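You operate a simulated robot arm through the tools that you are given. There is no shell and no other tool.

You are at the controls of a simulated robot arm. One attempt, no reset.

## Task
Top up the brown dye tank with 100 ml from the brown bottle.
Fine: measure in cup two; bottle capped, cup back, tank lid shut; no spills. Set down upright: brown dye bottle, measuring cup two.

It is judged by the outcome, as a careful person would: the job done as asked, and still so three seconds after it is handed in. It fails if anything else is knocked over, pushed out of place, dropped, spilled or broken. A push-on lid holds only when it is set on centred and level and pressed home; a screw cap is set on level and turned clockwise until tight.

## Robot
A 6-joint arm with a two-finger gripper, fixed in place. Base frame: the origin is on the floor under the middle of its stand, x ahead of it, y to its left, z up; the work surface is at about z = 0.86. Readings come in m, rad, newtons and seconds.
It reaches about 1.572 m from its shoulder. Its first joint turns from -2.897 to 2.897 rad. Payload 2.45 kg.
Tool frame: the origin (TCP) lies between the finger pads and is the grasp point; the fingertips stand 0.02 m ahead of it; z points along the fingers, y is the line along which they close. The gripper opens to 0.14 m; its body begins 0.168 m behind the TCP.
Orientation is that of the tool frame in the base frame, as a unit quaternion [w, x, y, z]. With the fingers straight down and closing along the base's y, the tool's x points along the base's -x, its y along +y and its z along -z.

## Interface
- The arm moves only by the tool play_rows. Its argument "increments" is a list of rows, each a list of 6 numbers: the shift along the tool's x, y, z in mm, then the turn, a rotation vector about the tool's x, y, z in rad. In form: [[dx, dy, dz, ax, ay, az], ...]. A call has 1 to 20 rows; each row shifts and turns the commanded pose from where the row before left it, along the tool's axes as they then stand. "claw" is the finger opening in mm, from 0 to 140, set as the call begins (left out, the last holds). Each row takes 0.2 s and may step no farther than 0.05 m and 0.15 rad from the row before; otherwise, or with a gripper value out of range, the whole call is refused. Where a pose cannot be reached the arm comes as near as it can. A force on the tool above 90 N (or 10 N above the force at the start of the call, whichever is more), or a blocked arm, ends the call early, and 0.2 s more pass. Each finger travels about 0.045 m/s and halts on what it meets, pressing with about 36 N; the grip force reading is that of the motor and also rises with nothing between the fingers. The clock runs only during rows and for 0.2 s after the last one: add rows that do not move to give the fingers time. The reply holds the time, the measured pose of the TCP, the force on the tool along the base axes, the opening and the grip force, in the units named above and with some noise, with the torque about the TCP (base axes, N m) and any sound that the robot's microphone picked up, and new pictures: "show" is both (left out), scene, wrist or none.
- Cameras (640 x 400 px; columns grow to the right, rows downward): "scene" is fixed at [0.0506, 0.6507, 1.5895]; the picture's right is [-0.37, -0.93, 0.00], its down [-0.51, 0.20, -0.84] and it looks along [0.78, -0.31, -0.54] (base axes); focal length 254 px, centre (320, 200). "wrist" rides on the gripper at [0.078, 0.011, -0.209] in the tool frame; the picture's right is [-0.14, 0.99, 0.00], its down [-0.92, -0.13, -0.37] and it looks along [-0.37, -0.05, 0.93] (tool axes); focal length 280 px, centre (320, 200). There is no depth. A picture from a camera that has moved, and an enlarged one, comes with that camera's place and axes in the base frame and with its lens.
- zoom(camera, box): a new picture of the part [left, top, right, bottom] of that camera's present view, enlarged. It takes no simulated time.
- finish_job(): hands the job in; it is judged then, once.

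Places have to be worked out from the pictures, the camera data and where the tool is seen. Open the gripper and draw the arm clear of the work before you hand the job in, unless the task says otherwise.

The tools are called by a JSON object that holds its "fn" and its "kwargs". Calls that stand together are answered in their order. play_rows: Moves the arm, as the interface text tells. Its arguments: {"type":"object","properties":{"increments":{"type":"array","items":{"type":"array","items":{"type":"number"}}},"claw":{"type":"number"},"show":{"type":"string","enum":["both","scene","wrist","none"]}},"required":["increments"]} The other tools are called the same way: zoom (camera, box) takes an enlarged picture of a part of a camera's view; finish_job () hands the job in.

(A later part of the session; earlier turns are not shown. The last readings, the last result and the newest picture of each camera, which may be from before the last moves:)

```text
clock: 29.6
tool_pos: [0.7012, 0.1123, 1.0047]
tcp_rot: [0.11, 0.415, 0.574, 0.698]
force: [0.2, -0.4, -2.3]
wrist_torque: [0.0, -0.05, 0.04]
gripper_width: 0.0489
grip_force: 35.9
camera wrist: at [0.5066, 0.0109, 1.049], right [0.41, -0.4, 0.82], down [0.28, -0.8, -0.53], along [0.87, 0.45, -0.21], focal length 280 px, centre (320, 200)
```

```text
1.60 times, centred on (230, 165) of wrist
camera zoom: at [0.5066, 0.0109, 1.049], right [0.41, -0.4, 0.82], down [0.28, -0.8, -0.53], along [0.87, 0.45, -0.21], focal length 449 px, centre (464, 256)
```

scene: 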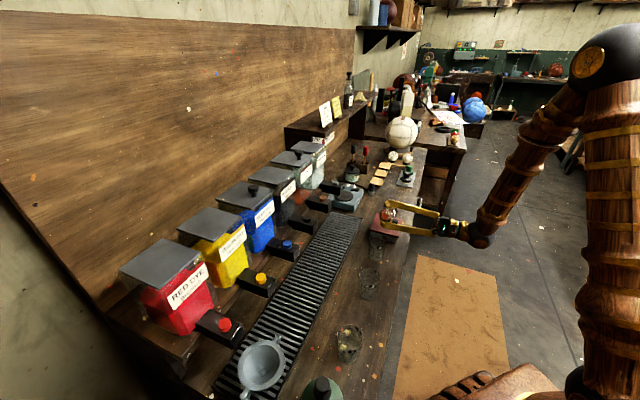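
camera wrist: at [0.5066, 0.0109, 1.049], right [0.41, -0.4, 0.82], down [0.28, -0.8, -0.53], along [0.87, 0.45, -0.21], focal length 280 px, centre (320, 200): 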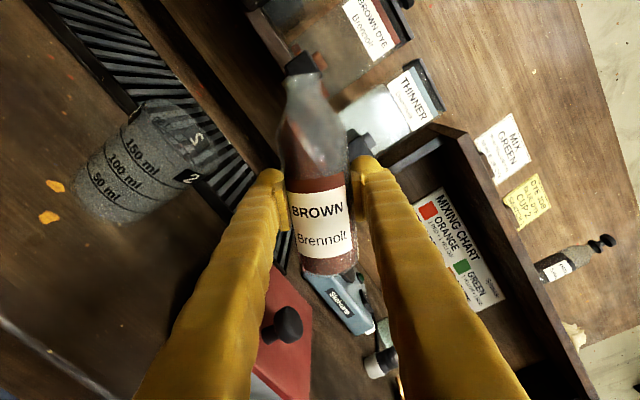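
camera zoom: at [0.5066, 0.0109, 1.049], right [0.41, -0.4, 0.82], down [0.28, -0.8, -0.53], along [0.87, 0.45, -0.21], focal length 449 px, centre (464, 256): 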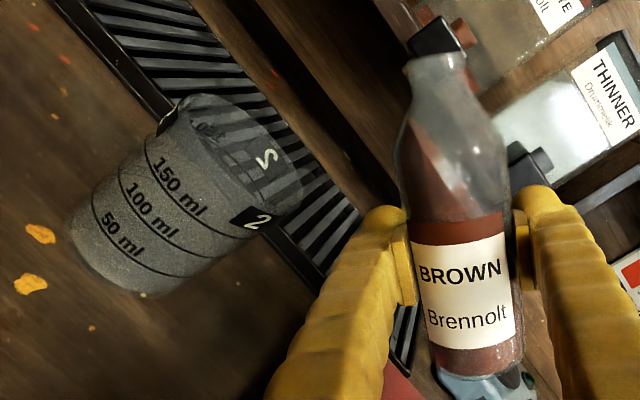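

Liquid is just below the neck on the low side. I tilt another 0.08 rad slowly and check for first flow.

{"fn": "play_rows", "kwargs": {"increments": [[0, 0, 0, 0, 0, -0.03], [0, 0, 0, 0, 0, -0.03], [0, 0, 0, 0, 0, -0.02], [0, 0, 0, 0, 0, 0], [0, 0, 0, 0, 0, 0]], "show": "none"}}

{"fn": "zoom", "kwargs": {"camera": "wrist", "box": [60, 40, 400, 290]}}

{"fn": "zoom", "kwargs": {"camera": "scene", "box": [350, 180, 430, 250]}}

```text
clock: 30.8
tool_pos: [0.7004, 0.1128, 1.0042]
tcp_rot: [0.137, 0.392, 0.589, 0.694]
force: [-0.3, 0.6, -2.2]
wrist_torque: [0.0, -0.01, -0.02]
gripper_width: 0.0489
grip_force: 35.7
```

```text
1.60 times, centred on (230, 165) of wrist
camera zoom: at [0.5043, 0.0134, 1.0432], right [0.36, -0.36, 0.86], down [0.31, -0.83, -0.47], along [0.88, 0.43, -0.19], focal length 449 px, centre (464, 256)
```

zoom: 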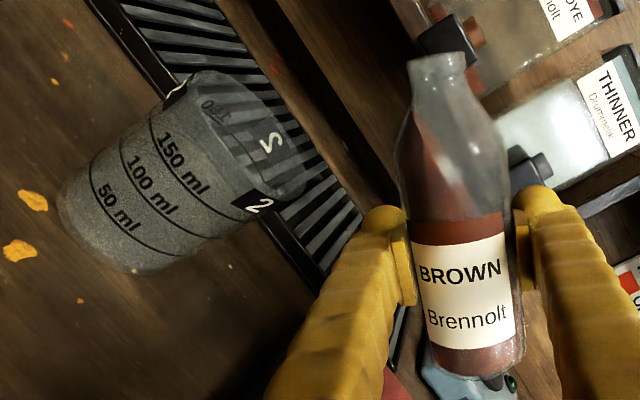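

```text
5.71 times, centred on (390, 215) of scene
camera zoom: at [0.0506, 0.6507, 1.5895], right [-0.37, -0.93, 0.0], down [-0.51, 0.2, -0.84], along [0.78, -0.31, -0.54], focal length 1453 px, centre (-80, 114)
```

zoom: 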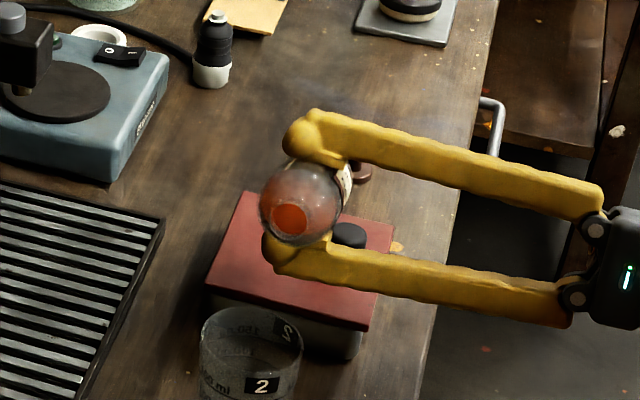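

No flow yet; liquid is approaching the neck. I continue with another 0.08 rad.

{"fn": "play_rows", "kwargs": {"increments": [[0, 0, 0, 0, 0, -0.03], [0, 0, 0, 0, 0, -0.03], [0, 0, 0, 0, 0, -0.02], [0, 0, 0, 0, 0, 0], [0, 0, 0, 0, 0, 0]], "show": "none"}}

{"fn": "zoom", "kwargs": {"camera": "wrist", "box": [60, 40, 400, 290]}}

{"fn": "zoom", "kwargs": {"camera": "scene", "box": [350, 180, 430, 270]}}

```text
clock: 32.0
tool_pos: [0.7002, 0.1129, 1.0043]
tcp_rot: [0.166, 0.368, 0.603, 0.688]
force: [-0.2, -0.3, -2.0]
wrist_torque: [-0.01, -0.01, 0.02]
gripper_width: 0.0485
grip_force: 35.6
```

```text
1.60 times, centred on (230, 165) of wrist
camera zoom: at [0.5021, 0.0155, 1.0376], right [0.31, -0.31, 0.9], down [0.33, -0.85, -0.4], along [0.89, 0.42, -0.16], focal length 449 px, centre (464, 256)
```

zoom: 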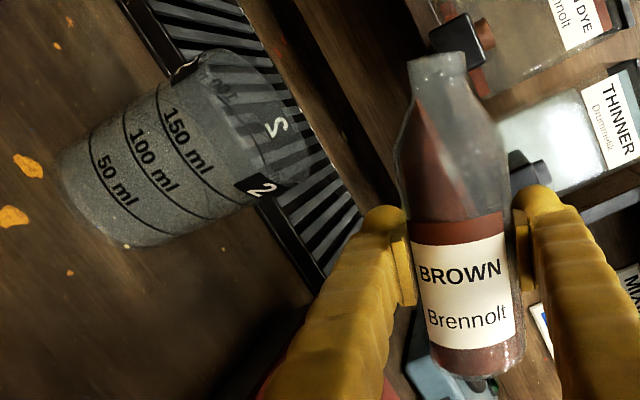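

```text
4.44 times, centred on (390, 225) of scene
camera zoom: at [0.0506, 0.6507, 1.5895], right [-0.37, -0.93, 0.0], down [-0.51, 0.2, -0.84], along [0.78, -0.31, -0.54], focal length 1130 px, centre (9, 89)
```

zoom: 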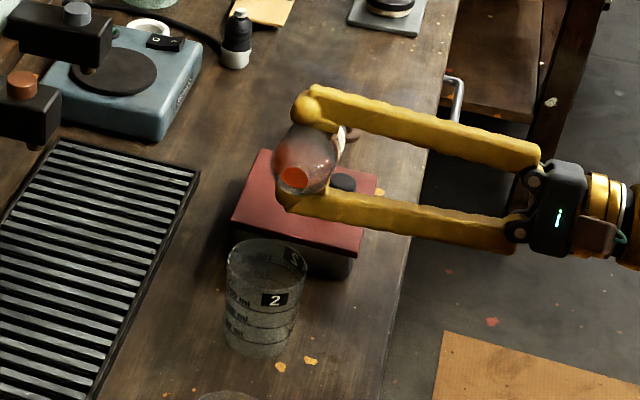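

Liquid is entering the neck (72°). I continue with smaller steps of 0.04 rad.

{"fn": "play_rows", "kwargs": {"increments": [[0, 0, 0, 0, 0, -0.02], [0, 0, 0, 0, 0, -0.02], [0, 0, 0, 0, 0, 0], [0, 0, 0, 0, 0, 0]], "show": "none"}}

{"fn": "zoom", "kwargs": {"camera": "wrist", "box": [60, 40, 400, 290]}}

{"fn": "play_rows", "kwargs": {"increments": [[0, 0, 0, 0, 0, -0.02], [0, 0, 0, 0, 0, -0.02], [0, 0, 0, 0, 0, 0], [0, 0, 0, 0, 0, 0]], "show": "none"}}

{"fn": "zoom", "kwargs": {"camera": "wrist", "box": [60, 40, 400, 290]}}

```text
clock: 33.0
tool_pos: [0.701, 0.1112, 1.0037]
tcp_rot: [0.181, 0.355, 0.611, 0.684]
force: [0.3, -0.8, -1.7]
wrist_torque: [0.01, -0.01, -0.01]
gripper_width: 0.0486
grip_force: 35.9
```

```text
1.60 times, centred on (230, 165) of wrist
camera zoom: at [0.5012, 0.0163, 1.035], right [0.28, -0.28, 0.92], down [0.34, -0.86, -0.37], along [0.9, 0.42, -0.15], focal length 449 px, centre (464, 256)
```

zoom: 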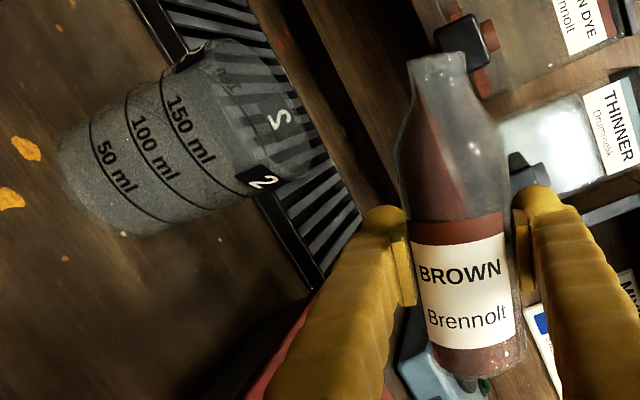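

```text
clock: 34.0
tool_pos: [0.6993, 0.111, 1.0045]
tcp_rot: [0.192, 0.344, 0.618, 0.681]
force: [-0.1, 0.3, -2.3]
wrist_torque: [0.01, -0.01, 0.02]
gripper_width: 0.0488
grip_force: 36.2
```

```text
1.60 times, centred on (230, 165) of wrist
camera zoom: at [0.5003, 0.0171, 1.0319], right [0.26, -0.25, 0.93], down [0.35, -0.87, -0.33], along [0.9, 0.42, -0.13], focal length 449 px, centre (464, 256)
```

zoom: 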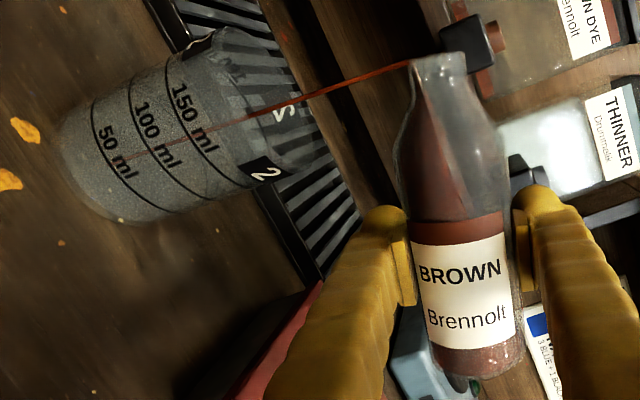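

A thin stream started and lands inside the cup. I hold this tilt and watch.

{"fn": "play_rows", "kwargs": {"increments": [[0, 0, 0, 0, 0, 0], [0, 0, 0, 0, 0, 0], [0, 0, 0, 0, 0, 0]], "show": "none"}}

{"fn": "zoom", "kwargs": {"camera": "wrist", "box": [60, 40, 400, 290]}}

{"fn": "zoom", "kwargs": {"camera": "scene", "box": [350, 180, 430, 270]}}

```text
clock: 34.8
tool_pos: [0.6994, 0.1119, 1.0039]
tcp_rot: [0.193, 0.343, 0.618, 0.68]
force: [0.0, -0.3, -1.9]
wrist_torque: [0.01, 0.01, 0.02]
gripper_width: 0.0489
grip_force: 36.0
```

```text
1.60 times, centred on (230, 165) of wrist
camera zoom: at [0.5004, 0.0171, 1.0319], right [0.26, -0.25, 0.93], down [0.35, -0.87, -0.33], along [0.9, 0.42, -0.13], focal length 449 px, centre (464, 256)
```

zoom: 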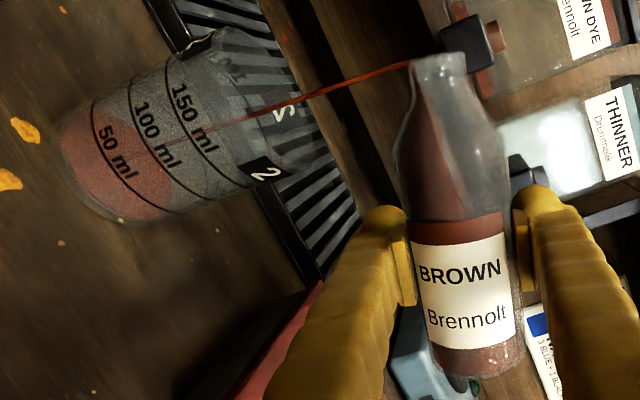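

```text
4.44 times, centred on (390, 225) of scene
camera zoom: at [0.0506, 0.6507, 1.5895], right [-0.37, -0.93, 0.0], down [-0.51, 0.2, -0.84], along [0.78, -0.31, -0.54], focal length 1130 px, centre (9, 89)
```

zoom: 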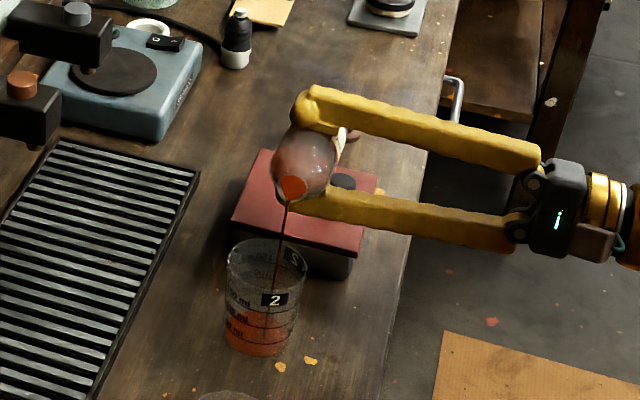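

Flow is quick; time is frozen between calls, so I zoom tightly to read the level before the next move.

{"fn": "zoom", "kwargs": {"camera": "wrist", "box": [85, 55, 235, 185]}}

{"fn": "zoom", "kwargs": {"camera": "scene", "box": [380, 220, 420, 265]}}

```text
3.08 times, centred on (160, 120) of wrist
camera zoom: at [0.5004, 0.0171, 1.0319], right [0.26, -0.25, 0.93], down [0.35, -0.87, -0.33], along [0.9, 0.42, -0.13], focal length 863 px, centre (812, 446)
```

zoom: 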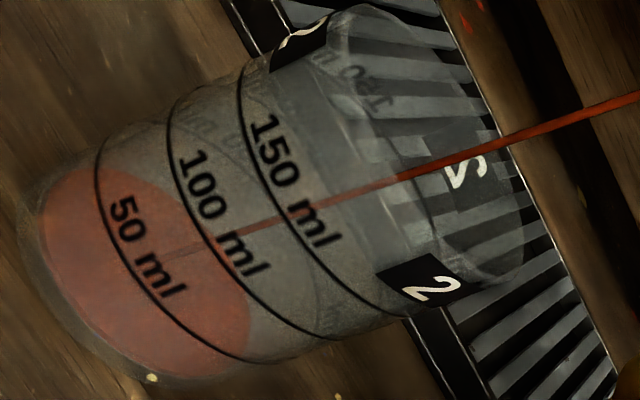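

```text
8.89 times, centred on (400, 242) of scene
camera zoom: at [0.0506, 0.6507, 1.5895], right [-0.37, -0.93, 0.0], down [-0.51, 0.2, -0.84], along [0.78, -0.31, -0.54], focal length 2261 px, centre (-391, -178)
```

zoom: 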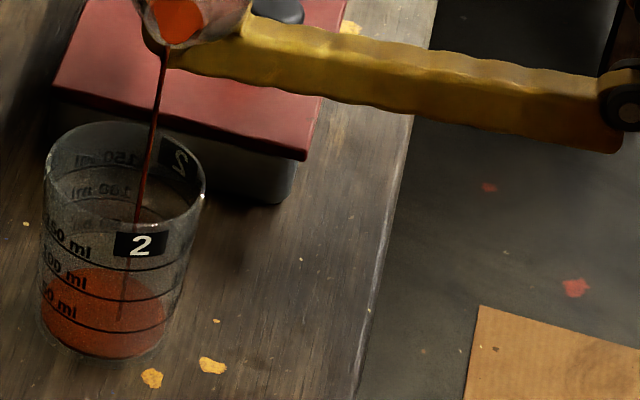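

Level reads about 50 ml after roughly a second of stream. I tilt back now to stop the flow and learn how much extra comes.

{"fn": "play_rows", "kwargs": {"increments": [[0, 0, 0, 0, 0, 0.1], [0, 0, 0, 0, 0, 0.05], [0, 0, 0, 0, 0, 0], [0, 0, 0, 0, 0, 0]], "show": "none"}}

{"fn": "zoom", "kwargs": {"camera": "wrist", "box": [85, 75, 235, 205]}}

{"fn": "zoom", "kwargs": {"camera": "scene", "box": [370, 200, 420, 265]}}

```text
clock: 35.8
tool_pos: [0.6983, 0.1128, 1.0054]
tcp_rot: [0.142, 0.389, 0.591, 0.693]
force: [0.3, -0.2, -2.2]
wrist_torque: [0.0, -0.02, 0.02]
gripper_width: 0.0488
grip_force: 36.3
```

```text
3.08 times, centred on (160, 140) of wrist
camera zoom: at [0.504, 0.0138, 1.0428], right [0.35, -0.35, 0.87], down [0.31, -0.83, -0.46], along [0.88, 0.43, -0.18], focal length 863 px, centre (812, 385)
```

zoom: 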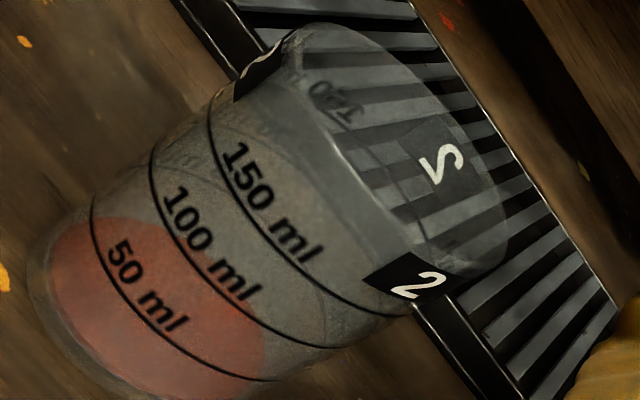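

```text
6.15 times, centred on (395, 232) of scene
camera zoom: at [0.0506, 0.6507, 1.5895], right [-0.37, -0.93, 0.0], down [-0.51, 0.2, -0.84], along [0.78, -0.31, -0.54], focal length 1565 px, centre (-142, 0)
```

zoom: 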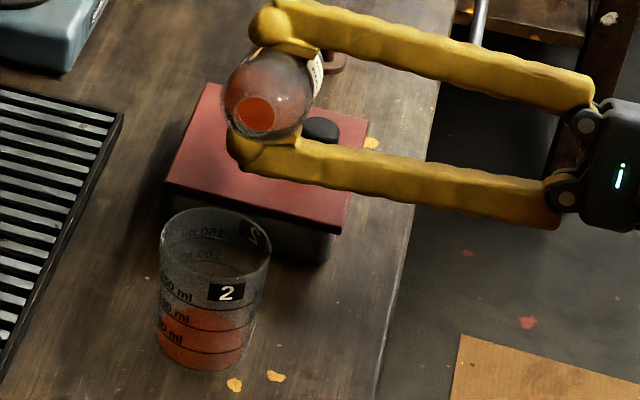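

Flow stopped. I zoom in more to read the level.

{"fn": "zoom", "kwargs": {"camera": "scene", "box": [390, 230, 418, 264]}}

{"fn": "zoom", "kwargs": {"camera": "wrist", "box": [85, 115, 195, 215]}}

```text
11.76 times, centred on (404, 247) of scene
camera zoom: at [0.0506, 0.6507, 1.5895], right [-0.37, -0.93, 0.0], down [-0.51, 0.2, -0.84], along [0.78, -0.31, -0.54], focal length 2992 px, centre (-668, -353)
```

zoom: 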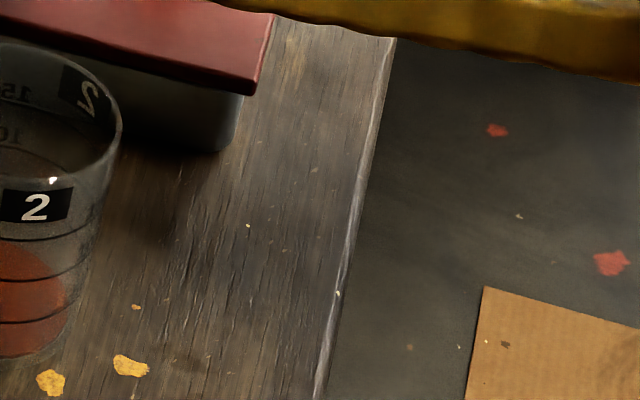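

```text
4.00 times, centred on (140, 165) of wrist
camera zoom: at [0.504, 0.0138, 1.0428], right [0.35, -0.35, 0.87], down [0.31, -0.83, -0.46], along [0.88, 0.43, -0.18], focal length 1122 px, centre (1040, 340)
```

zoom: 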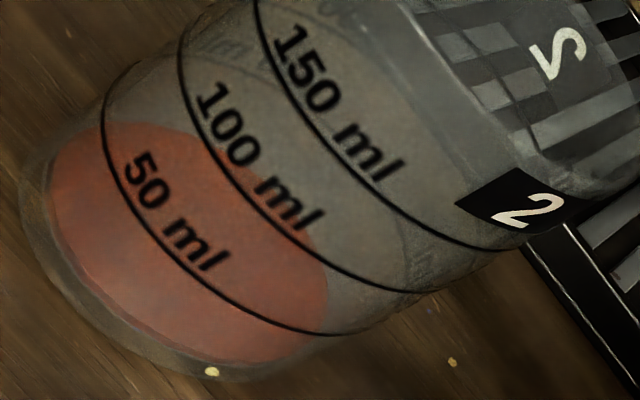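

I need a better-centred close-up of the cup in the scene view.

{"fn": "zoom", "kwargs": {"camera": "scene", "box": [378, 230, 418, 262]}}

{"fn": "zoom", "kwargs": {"camera": "scene", "box": [374, 234, 406, 264]}}

```text
12.50 times, centred on (398, 246) of scene
camera zoom: at [0.0506, 0.6507, 1.5895], right [-0.37, -0.93, 0.0], down [-0.51, 0.2, -0.84], along [0.78, -0.31, -0.54], focal length 3179 px, centre (-655, -375)
```

zoom: 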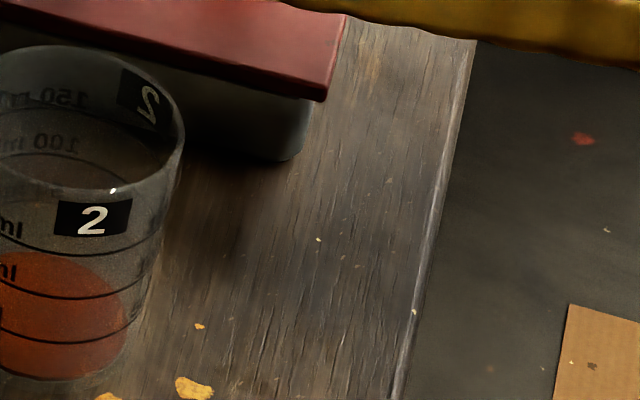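

```text
13.33 times, centred on (390, 249) of scene
camera zoom: at [0.0506, 0.6507, 1.5895], right [-0.37, -0.93, 0.0], down [-0.51, 0.2, -0.84], along [0.78, -0.31, -0.54], focal length 3391 px, centre (-613, -453)
```

zoom: 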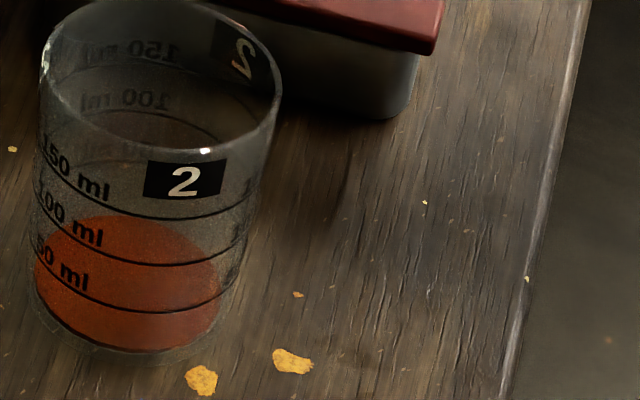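

Careful geometry (ring arcs at back: 50 ml at y≈165, 100 ml at y≈118 in this zoom; liquid's back edge y≈213) says only ~5–10 ml is in the cup so far. I tilt forward again to 1.34 rad and hold about 2 s.

{"fn": "play_rows", "kwargs": {"increments": [[0, 0, 0, 0, 0, -0.1], [0, 0, 0, 0, 0, -0.05], [0, 0, 0, 0, 0, 0], [0, 0, 0, 0, 0, 0], [0, 0, 0, 0, 0, 0], [0, 0, 0, 0, 0, 0], [0, 0, 0, 0, 0, 0], [0, 0, 0, 0, 0, 0], [0, 0, 0, 0, 0, 0], [0, 0, 0, 0, 0, 0]], "show": "none"}}

{"fn": "zoom", "kwargs": {"camera": "scene", "box": [374, 234, 406, 264]}}

{"fn": "zoom", "kwargs": {"camera": "wrist", "box": [60, 40, 400, 290]}}

```text
clock: 38.0
tool_pos: [0.6995, 0.1118, 1.004]
tcp_rot: [0.193, 0.344, 0.618, 0.68]
force: [-1.2, 0.0, -2.0]
wrist_torque: [-0.02, 0.0, -0.01]
gripper_width: 0.0487
grip_force: 35.7
```

```text
13.33 times, centred on (390, 249) of scene
camera zoom: at [0.0506, 0.6507, 1.5895], right [-0.37, -0.93, 0.0], down [-0.51, 0.2, -0.84], along [0.78, -0.31, -0.54], focal length 3391 px, centre (-613, -453)
```

zoom: 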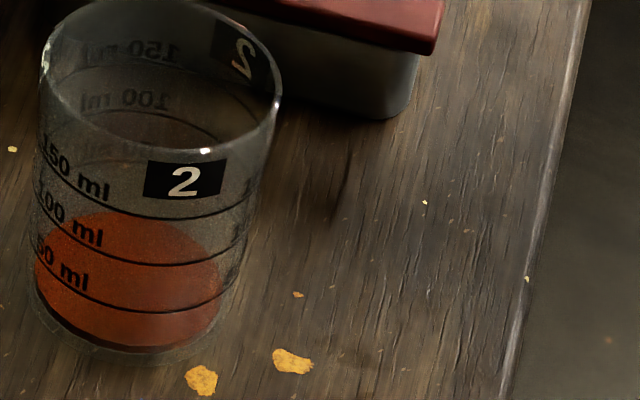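

```text
1.60 times, centred on (230, 165) of wrist
camera zoom: at [0.5004, 0.0174, 1.032], right [0.26, -0.25, 0.93], down [0.35, -0.87, -0.33], along [0.9, 0.42, -0.13], focal length 449 px, centre (464, 256)
```

zoom: 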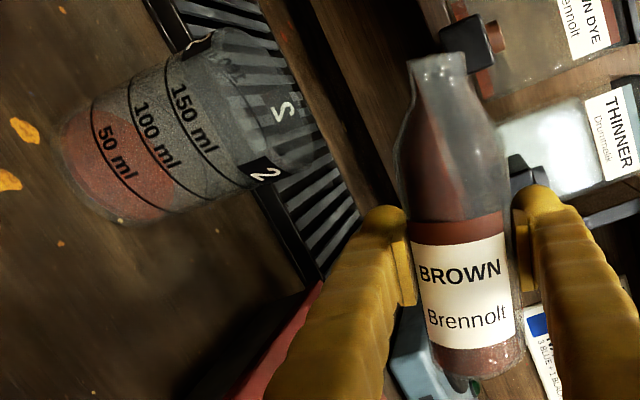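

The flow has stopped by itself at this tilt, so the amount is governed by tilt angle. I increase tilt by 0.06 rad and wait.

{"fn": "play_rows", "kwargs": {"increments": [[0, 0, 0, 0, 0, -0.03], [0, 0, 0, 0, 0, -0.03], [0, 0, 0, 0, 0, 0], [0, 0, 0, 0, 0, 0], [0, 0, 0, 0, 0, 0], [0, 0, 0, 0, 0, 0], [0, 0, 0, 0, 0, 0]], "show": "none"}}

{"fn": "zoom", "kwargs": {"camera": "scene", "box": [374, 234, 406, 264]}}

{"fn": "zoom", "kwargs": {"camera": "wrist", "box": [60, 40, 400, 290]}}

```text
clock: 39.6
tool_pos: [0.6986, 0.1115, 1.0044]
tcp_rot: [0.212, 0.325, 0.628, 0.674]
force: [0.3, 0.0, -1.5]
wrist_torque: [-0.01, -0.05, 0.01]
gripper_width: 0.049
grip_force: 35.8
```

```text
13.33 times, centred on (390, 249) of scene
camera zoom: at [0.0506, 0.6507, 1.5895], right [-0.37, -0.93, 0.0], down [-0.51, 0.2, -0.84], along [0.78, -0.31, -0.54], focal length 3391 px, centre (-613, -453)
```

zoom: 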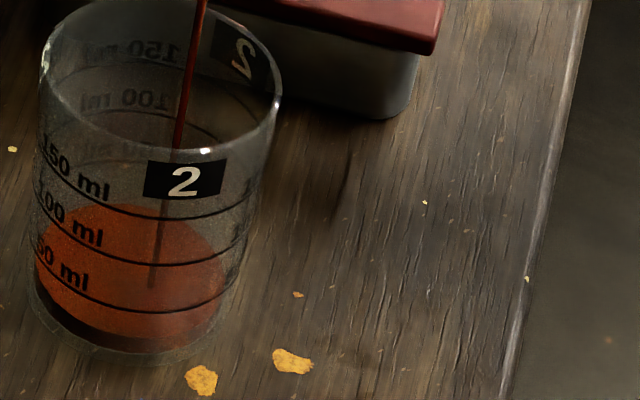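

```text
1.60 times, centred on (230, 165) of wrist
camera zoom: at [0.4993, 0.0183, 1.0275], right [0.22, -0.21, 0.95], down [0.37, -0.89, -0.28], along [0.9, 0.41, -0.11], focal length 449 px, centre (464, 256)
```

zoom: 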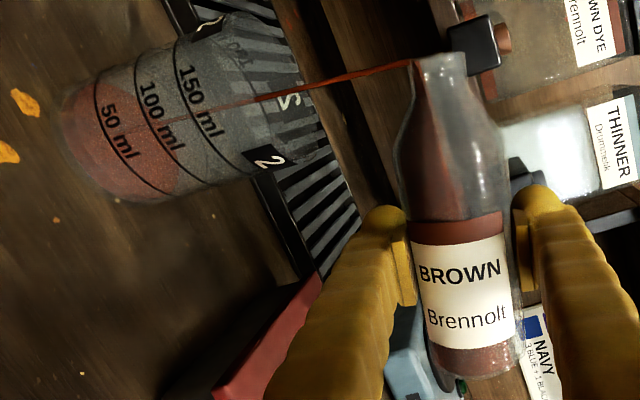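

Stream is steady and lands near the cup's centre; surface ~7 mm deep now. I hold for 2 more seconds.

{"fn": "play_rows", "kwargs": {"increments": [[0, 0, 0, 0, 0, 0], [0, 0, 0, 0, 0, 0], [0, 0, 0, 0, 0, 0], [0, 0, 0, 0, 0, 0], [0, 0, 0, 0, 0, 0], [0, 0, 0, 0, 0, 0], [0, 0, 0, 0, 0, 0], [0, 0, 0, 0, 0, 0], [0, 0, 0, 0, 0, 0]], "show": "none"}}

{"fn": "zoom", "kwargs": {"camera": "scene", "box": [374, 234, 406, 264]}}

{"fn": "zoom", "kwargs": {"camera": "wrist", "box": [60, 40, 400, 290]}}

```text
clock: 41.6
tool_pos: [0.6999, 0.1125, 1.0049]
tcp_rot: [0.213, 0.325, 0.628, 0.674]
force: [0.2, -0.2, -2.3]
wrist_torque: [0.02, -0.02, 0.01]
gripper_width: 0.049
grip_force: 35.9
```

```text
13.33 times, centred on (390, 249) of scene
camera zoom: at [0.0506, 0.6507, 1.5895], right [-0.37, -0.93, 0.0], down [-0.51, 0.2, -0.84], along [0.78, -0.31, -0.54], focal length 3391 px, centre (-613, -453)
```

zoom: 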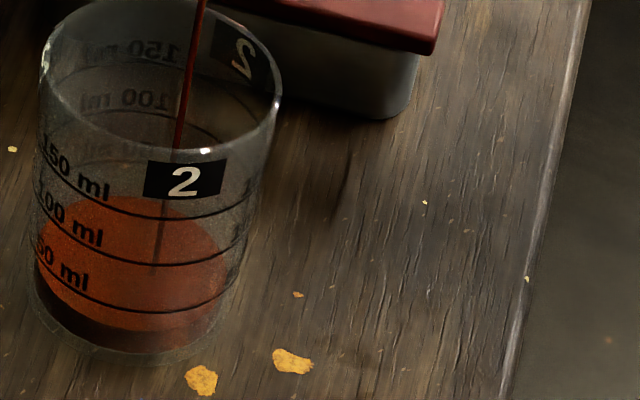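

```text
1.60 times, centred on (230, 165) of wrist
camera zoom: at [0.4993, 0.0183, 1.0275], right [0.22, -0.21, 0.95], down [0.37, -0.89, -0.28], along [0.9, 0.41, -0.11], focal length 449 px, centre (464, 256)
```

zoom: 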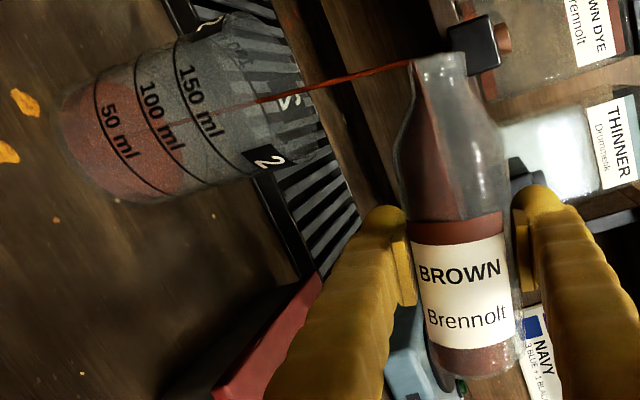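

About 25 ml now, rate ~3 ml/s. I increase tilt by another 0.05 rad to speed up a bit and hold 2 s.

{"fn": "play_rows", "kwargs": {"increments": [[0, 0, 0, 0, 0, -0.03], [0, 0, 0, 0, 0, -0.02], [0, 0, 0, 0, 0, 0], [0, 0, 0, 0, 0, 0], [0, 0, 0, 0, 0, 0], [0, 0, 0, 0, 0, 0], [0, 0, 0, 0, 0, 0], [0, 0, 0, 0, 0, 0], [0, 0, 0, 0, 0, 0], [0, 0, 0, 0, 0, 0]], "show": "none"}}

{"fn": "zoom", "kwargs": {"camera": "scene", "box": [374, 234, 406, 264]}}

{"fn": "zoom", "kwargs": {"camera": "wrist", "box": [60, 40, 400, 290]}}

```text
clock: 43.8
tool_pos: [0.6999, 0.1138, 1.0046]
tcp_rot: [0.23, 0.31, 0.636, 0.669]
force: [-0.3, -0.6, -1.7]
wrist_torque: [0.0, 0.0, -0.01]
gripper_width: 0.0486
grip_force: 36.4
```

```text
13.33 times, centred on (390, 249) of scene
camera zoom: at [0.0506, 0.6507, 1.5895], right [-0.37, -0.93, 0.0], down [-0.51, 0.2, -0.84], along [0.78, -0.31, -0.54], focal length 3391 px, centre (-613, -453)
```

zoom: 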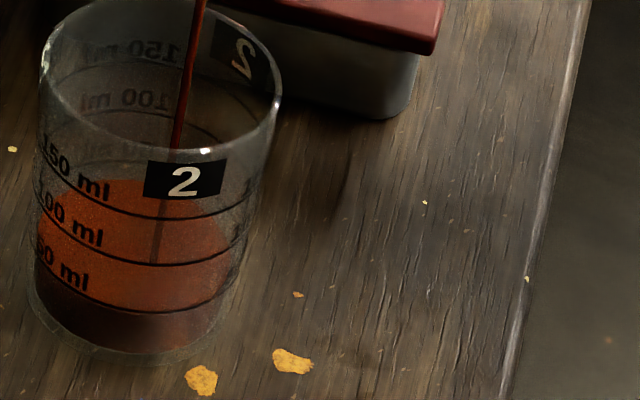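

```text
1.60 times, centred on (230, 165) of wrist
camera zoom: at [0.4985, 0.0192, 1.0236], right [0.18, -0.18, 0.97], down [0.38, -0.9, -0.24], along [0.91, 0.41, -0.09], focal length 449 px, centre (464, 256)
```

zoom: 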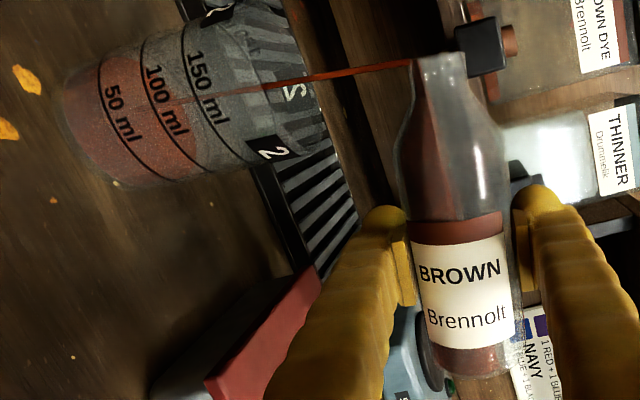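

About 41 ml now (surface just under the 50 ml ring). I hold 2 more seconds at this tilt.

{"fn": "play_rows", "kwargs": {"increments": [[0, 0, 0, 0, 0, 0], [0, 0, 0, 0, 0, 0], [0, 0, 0, 0, 0, 0], [0, 0, 0, 0, 0, 0], [0, 0, 0, 0, 0, 0], [0, 0, 0, 0, 0, 0], [0, 0, 0, 0, 0, 0], [0, 0, 0, 0, 0, 0], [0, 0, 0, 0, 0, 0]], "show": "none"}}

{"fn": "zoom", "kwargs": {"camera": "scene", "box": [374, 234, 406, 264]}}

{"fn": "zoom", "kwargs": {"camera": "wrist", "box": [60, 40, 400, 290]}}

```text
clock: 45.8
tool_pos: [0.6997, 0.1125, 1.0041]
tcp_rot: [0.229, 0.309, 0.636, 0.669]
force: [1.3, -0.1, -1.8]
wrist_torque: [-0.01, -0.02, -0.01]
gripper_width: 0.0488
grip_force: 36.4
```

```text
13.33 times, centred on (390, 249) of scene
camera zoom: at [0.0506, 0.6507, 1.5895], right [-0.37, -0.93, 0.0], down [-0.51, 0.2, -0.84], along [0.78, -0.31, -0.54], focal length 3391 px, centre (-613, -453)
```

zoom: 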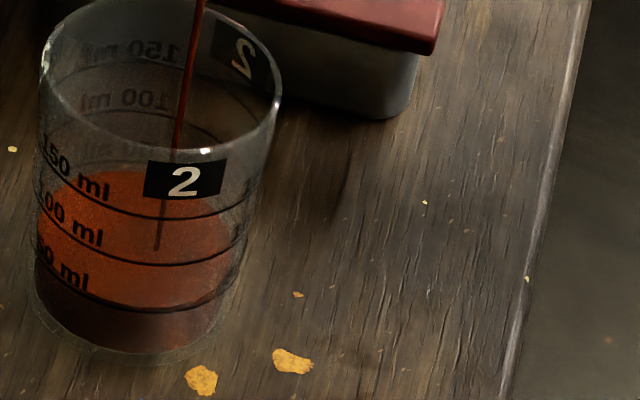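

```text
1.60 times, centred on (230, 165) of wrist
camera zoom: at [0.4985, 0.0192, 1.0236], right [0.18, -0.18, 0.97], down [0.38, -0.9, -0.24], along [0.91, 0.41, -0.09], focal length 449 px, centre (464, 256)
```

zoom: 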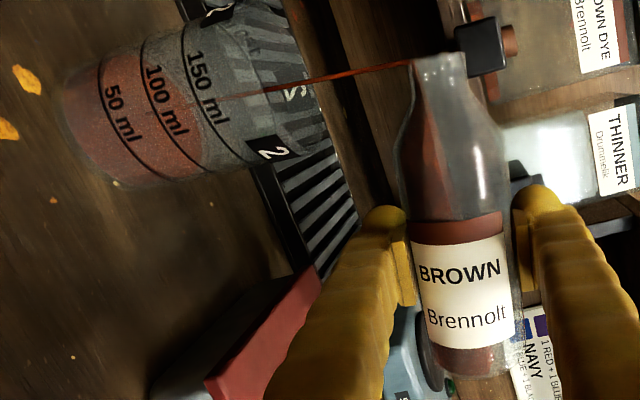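

About 50 ml now. I add 0.05 rad and hold 2 s again.

{"fn": "play_rows", "kwargs": {"increments": [[0, 0, 0, 0, 0, -0.03], [0, 0, 0, 0, 0, -0.02], [0, 0, 0, 0, 0, 0], [0, 0, 0, 0, 0, 0], [0, 0, 0, 0, 0, 0], [0, 0, 0, 0, 0, 0], [0, 0, 0, 0, 0, 0], [0, 0, 0, 0, 0, 0], [0, 0, 0, 0, 0, 0], [0, 0, 0, 0, 0, 0]], "show": "none"}}

{"fn": "zoom", "kwargs": {"camera": "scene", "box": [374, 234, 406, 264]}}

{"fn": "zoom", "kwargs": {"camera": "wrist", "box": [60, 40, 400, 290]}}

```text
clock: 48.0
tool_pos: [0.6998, 0.1108, 1.0043]
tcp_rot: [0.247, 0.292, 0.644, 0.663]
force: [-0.6, 0.0, -0.8]
wrist_torque: [0.02, -0.02, -0.01]
gripper_width: 0.0485
grip_force: 36.0
```

```text
13.33 times, centred on (390, 249) of scene
camera zoom: at [0.0506, 0.6507, 1.5895], right [-0.37, -0.93, 0.0], down [-0.51, 0.2, -0.84], along [0.78, -0.31, -0.54], focal length 3391 px, centre (-613, -453)
```

zoom: 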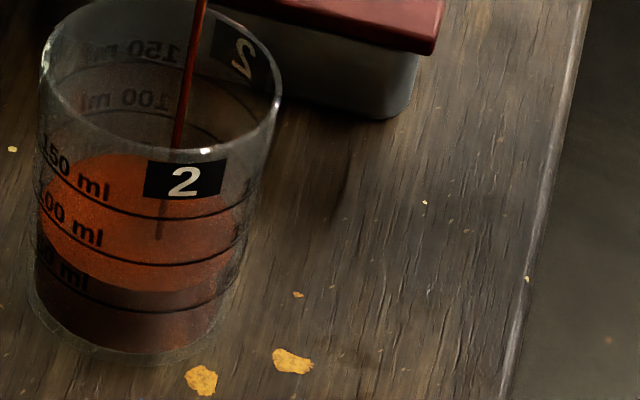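

```text
1.60 times, centred on (230, 165) of wrist
camera zoom: at [0.4978, 0.0196, 1.02], right [0.15, -0.15, 0.98], down [0.38, -0.9, -0.19], along [0.91, 0.4, -0.08], focal length 449 px, centre (464, 256)
```

zoom: 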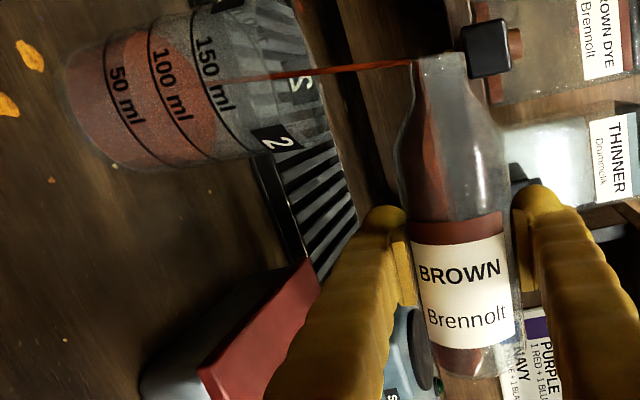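

About 68 ml. I hold 1.8 s more at this tilt.

{"fn": "play_rows", "kwargs": {"increments": [[0, 0, 0, 0, 0, 0], [0, 0, 0, 0, 0, 0], [0, 0, 0, 0, 0, 0], [0, 0, 0, 0, 0, 0], [0, 0, 0, 0, 0, 0], [0, 0, 0, 0, 0, 0], [0, 0, 0, 0, 0, 0], [0, 0, 0, 0, 0, 0]], "show": "none"}}

{"fn": "zoom", "kwargs": {"camera": "scene", "box": [374, 234, 406, 264]}}

{"fn": "zoom", "kwargs": {"camera": "wrist", "box": [60, 40, 400, 290]}}

```text
clock: 49.8
tool_pos: [0.6988, 0.1126, 1.0051]
tcp_rot: [0.247, 0.292, 0.643, 0.663]
force: [-0.1, 0.3, -0.6]
wrist_torque: [-0.02, -0.03, 0.01]
gripper_width: 0.0484
grip_force: 35.7
```

```text
13.33 times, centred on (390, 249) of scene
camera zoom: at [0.0506, 0.6507, 1.5895], right [-0.37, -0.93, 0.0], down [-0.51, 0.2, -0.84], along [0.78, -0.31, -0.54], focal length 3391 px, centre (-613, -453)
```

zoom: 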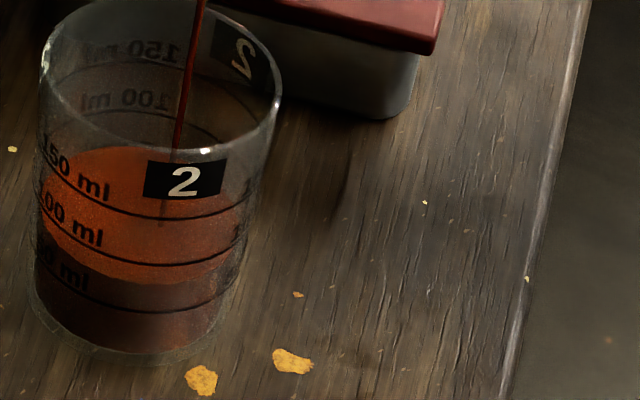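

```text
1.60 times, centred on (230, 165) of wrist
camera zoom: at [0.4978, 0.0196, 1.02], right [0.15, -0.15, 0.98], down [0.38, -0.9, -0.19], along [0.91, 0.4, -0.08], focal length 449 px, centre (464, 256)
```

zoom: 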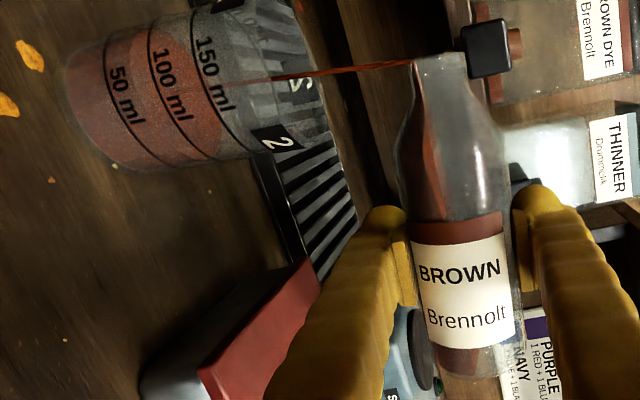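

About 76 ml. I add 0.035 rad and hold ~1.8 s.

{"fn": "play_rows", "kwargs": {"increments": [[0, 0, 0, 0, 0, -0.02], [0, 0, 0, 0, 0, -0.015], [0, 0, 0, 0, 0, 0], [0, 0, 0, 0, 0, 0], [0, 0, 0, 0, 0, 0], [0, 0, 0, 0, 0, 0], [0, 0, 0, 0, 0, 0], [0, 0, 0, 0, 0, 0]], "show": "none"}}

{"fn": "zoom", "kwargs": {"camera": "scene", "box": [374, 234, 406, 264]}}

{"fn": "zoom", "kwargs": {"camera": "wrist", "box": [60, 40, 400, 290]}}

```text
clock: 51.6
tool_pos: [0.6986, 0.111, 1.0052]
tcp_rot: [0.259, 0.281, 0.649, 0.658]
force: [-0.2, 0.6, -1.0]
wrist_torque: [-0.01, 0.01, 0.0]
gripper_width: 0.0486
grip_force: 35.4
```

```text
13.33 times, centred on (390, 249) of scene
camera zoom: at [0.0506, 0.6507, 1.5895], right [-0.37, -0.93, 0.0], down [-0.51, 0.2, -0.84], along [0.78, -0.31, -0.54], focal length 3391 px, centre (-613, -453)
```

zoom: 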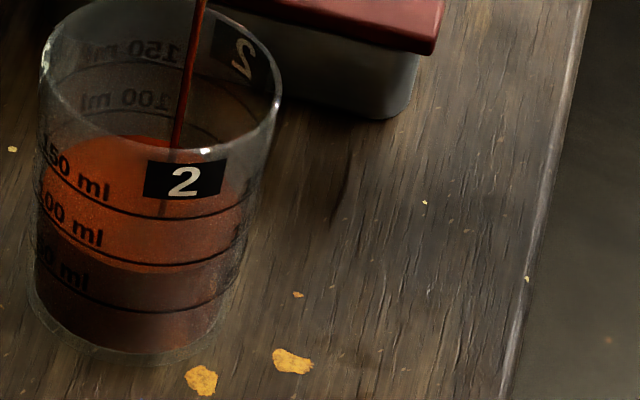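

```text
1.60 times, centred on (230, 165) of wrist
camera zoom: at [0.4974, 0.02, 1.0174], right [0.12, -0.12, 0.99], down [0.39, -0.91, -0.16], along [0.91, 0.4, -0.06], focal length 449 px, centre (464, 256)
```

zoom: 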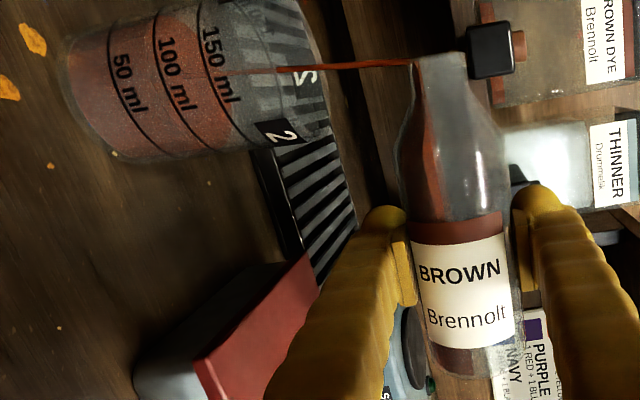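

About 87 ml. I zoom in to locate the back arc of the 100 ml ring precisely before finishing.

{"fn": "zoom", "kwargs": {"camera": "scene", "box": [375, 233, 396, 249]}}

{"fn": "zoom", "kwargs": {"camera": "scene", "box": [375, 247, 396, 263]}}

{"fn": "zoom", "kwargs": {"camera": "wrist", "box": [85, 35, 245, 155]}}

```text
16.00 times, centred on (386, 241) of scene
camera zoom: at [0.0506, 0.6507, 1.5895], right [-0.37, -0.93, 0.0], down [-0.51, 0.2, -0.84], along [0.78, -0.31, -0.54], focal length 4069 px, centre (-728, -456)
```

zoom: 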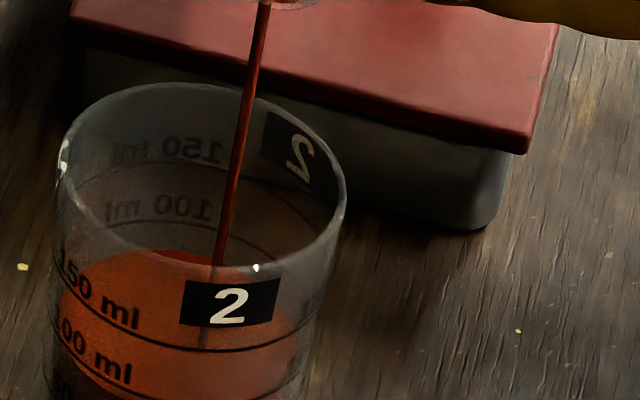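

```text
16.00 times, centred on (386, 255) of scene
camera zoom: at [0.0506, 0.6507, 1.5895], right [-0.37, -0.93, 0.0], down [-0.51, 0.2, -0.84], along [0.78, -0.31, -0.54], focal length 4069 px, centre (-728, -680)
```

zoom: 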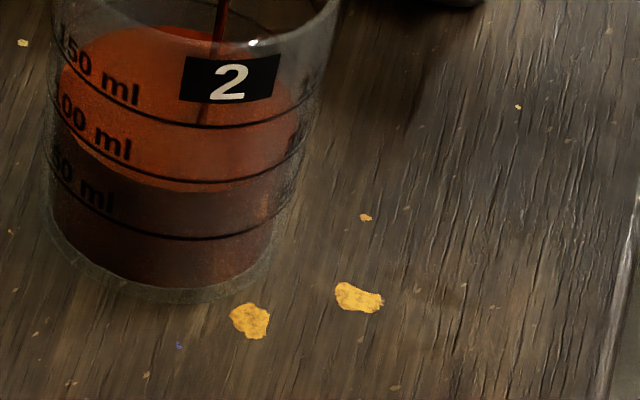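

```text
3.33 times, centred on (165, 95) of wrist
camera zoom: at [0.4974, 0.02, 1.0174], right [0.12, -0.12, 0.99], down [0.39, -0.91, -0.16], along [0.91, 0.4, -0.06], focal length 935 px, centre (837, 550)
```

zoom: 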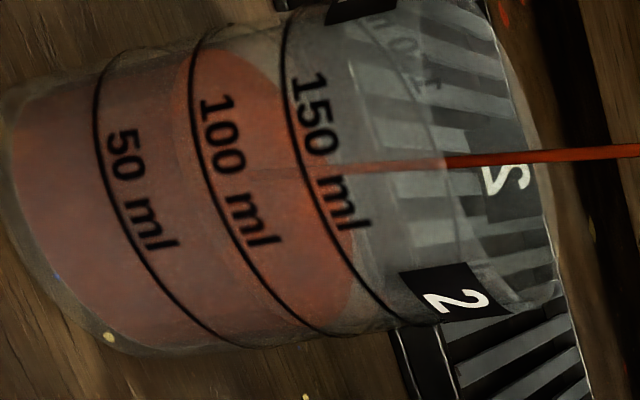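

Remaining is ~13 ml. I hold 1.2 s more at the current tilt.

{"fn": "play_rows", "kwargs": {"increments": [[0, 0, 0, 0, 0, 0], [0, 0, 0, 0, 0, 0], [0, 0, 0, 0, 0, 0], [0, 0, 0, 0, 0, 0], [0, 0, 0, 0, 0, 0]], "show": "none"}}

{"fn": "zoom", "kwargs": {"camera": "scene", "box": [374, 234, 406, 264]}}

{"fn": "zoom", "kwargs": {"camera": "scene", "box": [375, 247, 396, 263]}}

```text
clock: 52.8
tool_pos: [0.6991, 0.1123, 1.0044]
tcp_rot: [0.258, 0.282, 0.649, 0.658]
force: [-0.8, 0.2, -1.3]
wrist_torque: [0.01, 0.02, 0.04]
gripper_width: 0.0488
grip_force: 35.7
```

```text
13.33 times, centred on (390, 249) of scene
camera zoom: at [0.0506, 0.6507, 1.5895], right [-0.37, -0.93, 0.0], down [-0.51, 0.2, -0.84], along [0.78, -0.31, -0.54], focal length 3391 px, centre (-613, -453)
```

zoom: 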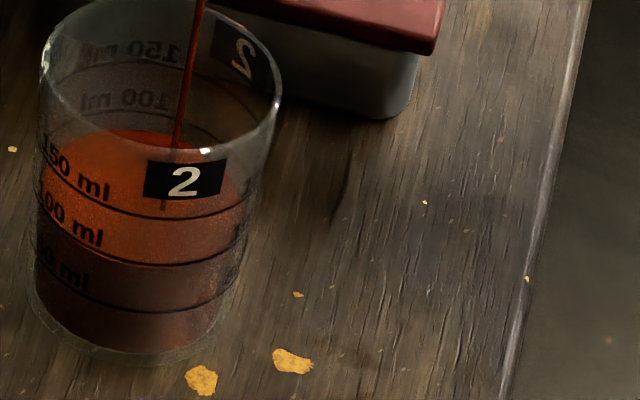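

```text
16.00 times, centred on (386, 255) of scene
camera zoom: at [0.0506, 0.6507, 1.5895], right [-0.37, -0.93, 0.0], down [-0.51, 0.2, -0.84], along [0.78, -0.31, -0.54], focal length 4069 px, centre (-728, -680)
```

zoom: 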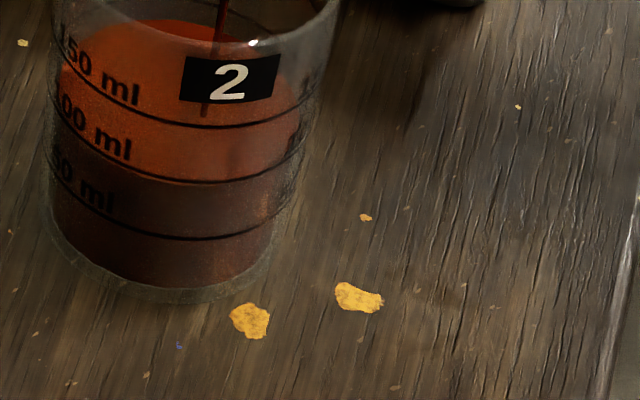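

The surface's front edge now just meets the 100 ml ring line from above-view; I check the back edge against the ring's back arc to account for wall thickness.

{"fn": "zoom", "kwargs": {"camera": "scene", "box": [376, 236, 392, 246]}}

{"fn": "zoom", "kwargs": {"camera": "scene", "box": [376, 246, 394, 258]}}

{"fn": "zoom", "kwargs": {"camera": "wrist", "box": [120, 35, 220, 135]}}

```text
16.00 times, centred on (384, 241) of scene
camera zoom: at [0.0506, 0.6507, 1.5895], right [-0.37, -0.93, 0.0], down [-0.51, 0.2, -0.84], along [0.78, -0.31, -0.54], focal length 4069 px, centre (-704, -456)
```

zoom: 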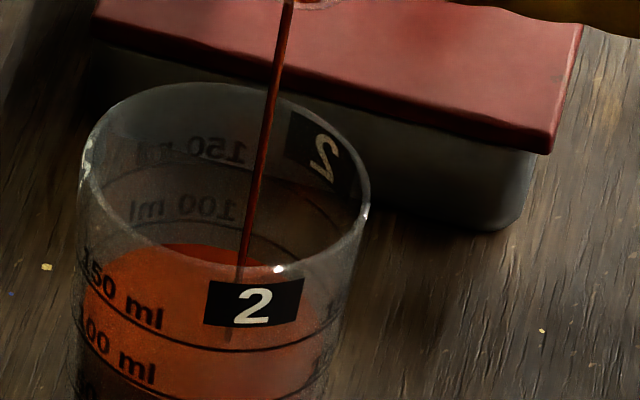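

```text
16.00 times, centred on (385, 252) of scene
camera zoom: at [0.0506, 0.6507, 1.5895], right [-0.37, -0.93, 0.0], down [-0.51, 0.2, -0.84], along [0.78, -0.31, -0.54], focal length 4069 px, centre (-720, -632)
```

zoom: 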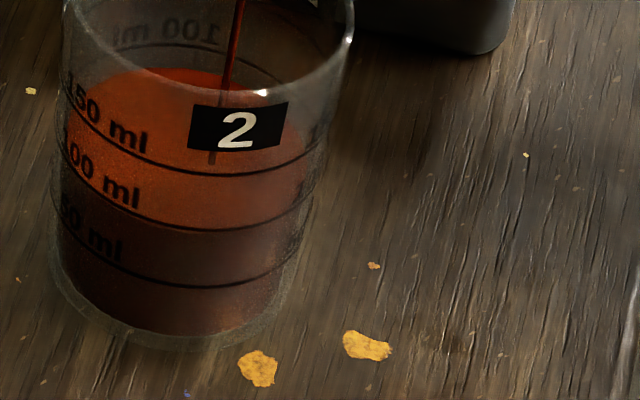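

```text
4.00 times, centred on (170, 85) of wrist
camera zoom: at [0.4974, 0.02, 1.0174], right [0.12, -0.12, 0.99], down [0.39, -0.91, -0.16], along [0.91, 0.4, -0.06], focal length 1122 px, centre (920, 660)
```

zoom: 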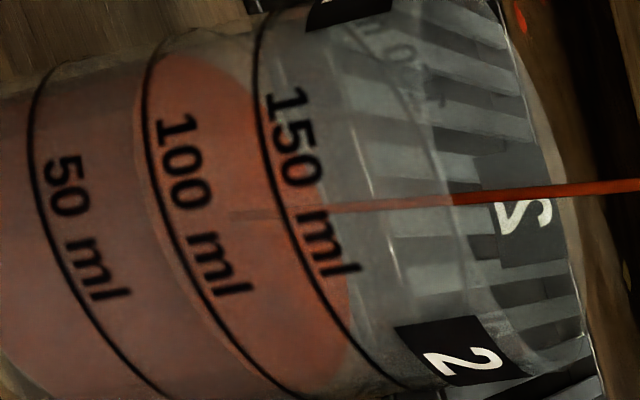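

Both views agree on ~93–94 ml. I hold 0.4 s more, then tilt back to stop and re-read in calm.

{"fn": "play_rows", "kwargs": {"increments": [[0, 0, 0, 0, 0, 0], [0, 0, 0, 0, 0, 0], [0, 0, 0, 0, 0, 0.1], [0, 0, 0, 0, 0, 0.1], [0, 0, 0, 0, 0, 0], [0, 0, 0, 0, 0, 0], [0, 0, 0, 0, 0, 0]], "show": "none"}}

{"fn": "zoom", "kwargs": {"camera": "scene", "box": [376, 246, 394, 258]}}

{"fn": "zoom", "kwargs": {"camera": "scene", "box": [376, 236, 392, 246]}}

{"fn": "zoom", "kwargs": {"camera": "wrist", "box": [85, 40, 245, 190]}}

```text
clock: 54.4
tool_pos: [0.6995, 0.1121, 1.0046]
tcp_rot: [0.191, 0.345, 0.617, 0.681]
force: [-0.1, -0.1, -0.6]
wrist_torque: [0.01, 0.02, -0.02]
gripper_width: 0.0485
grip_force: 36.4
```

```text
16.00 times, centred on (385, 252) of scene
camera zoom: at [0.0506, 0.6507, 1.5895], right [-0.37, -0.93, 0.0], down [-0.51, 0.2, -0.84], along [0.78, -0.31, -0.54], focal length 4069 px, centre (-720, -632)
```

zoom: 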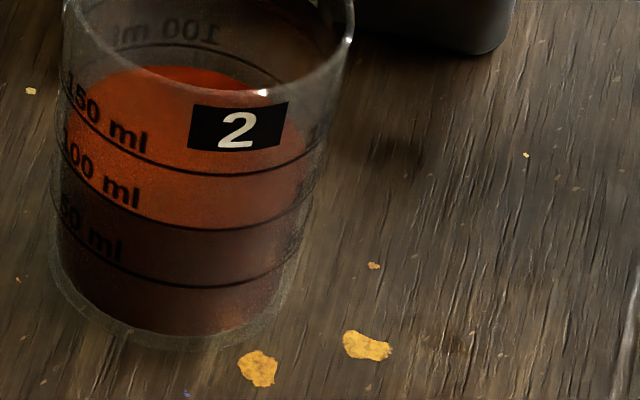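

```text
16.00 times, centred on (384, 241) of scene
camera zoom: at [0.0506, 0.6507, 1.5895], right [-0.37, -0.93, 0.0], down [-0.51, 0.2, -0.84], along [0.78, -0.31, -0.54], focal length 4069 px, centre (-704, -456)
```

zoom: 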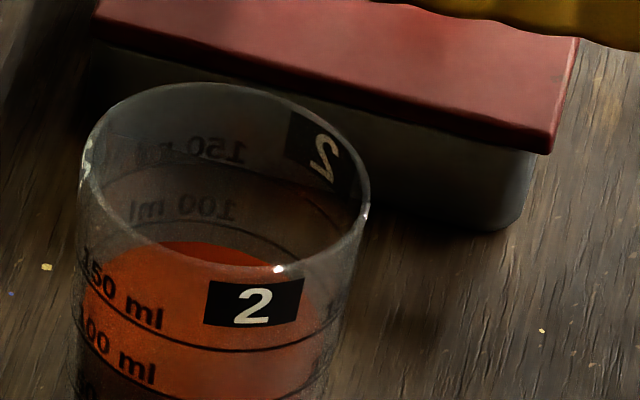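

```text
2.67 times, centred on (165, 115) of wrist
camera zoom: at [0.5004, 0.017, 1.0325], right [0.26, -0.26, 0.93], down [0.35, -0.87, -0.34], along [0.9, 0.42, -0.13], focal length 748 px, centre (733, 427)
```

zoom: 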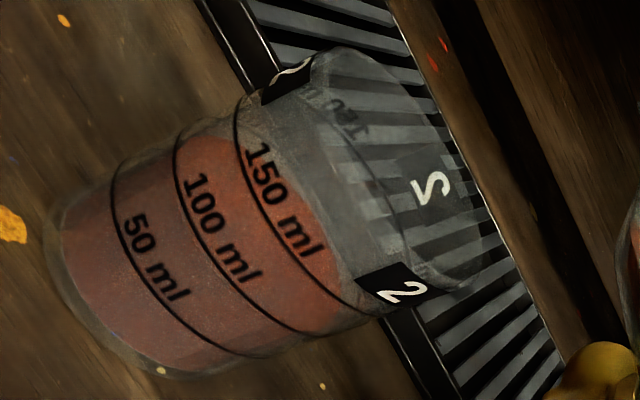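

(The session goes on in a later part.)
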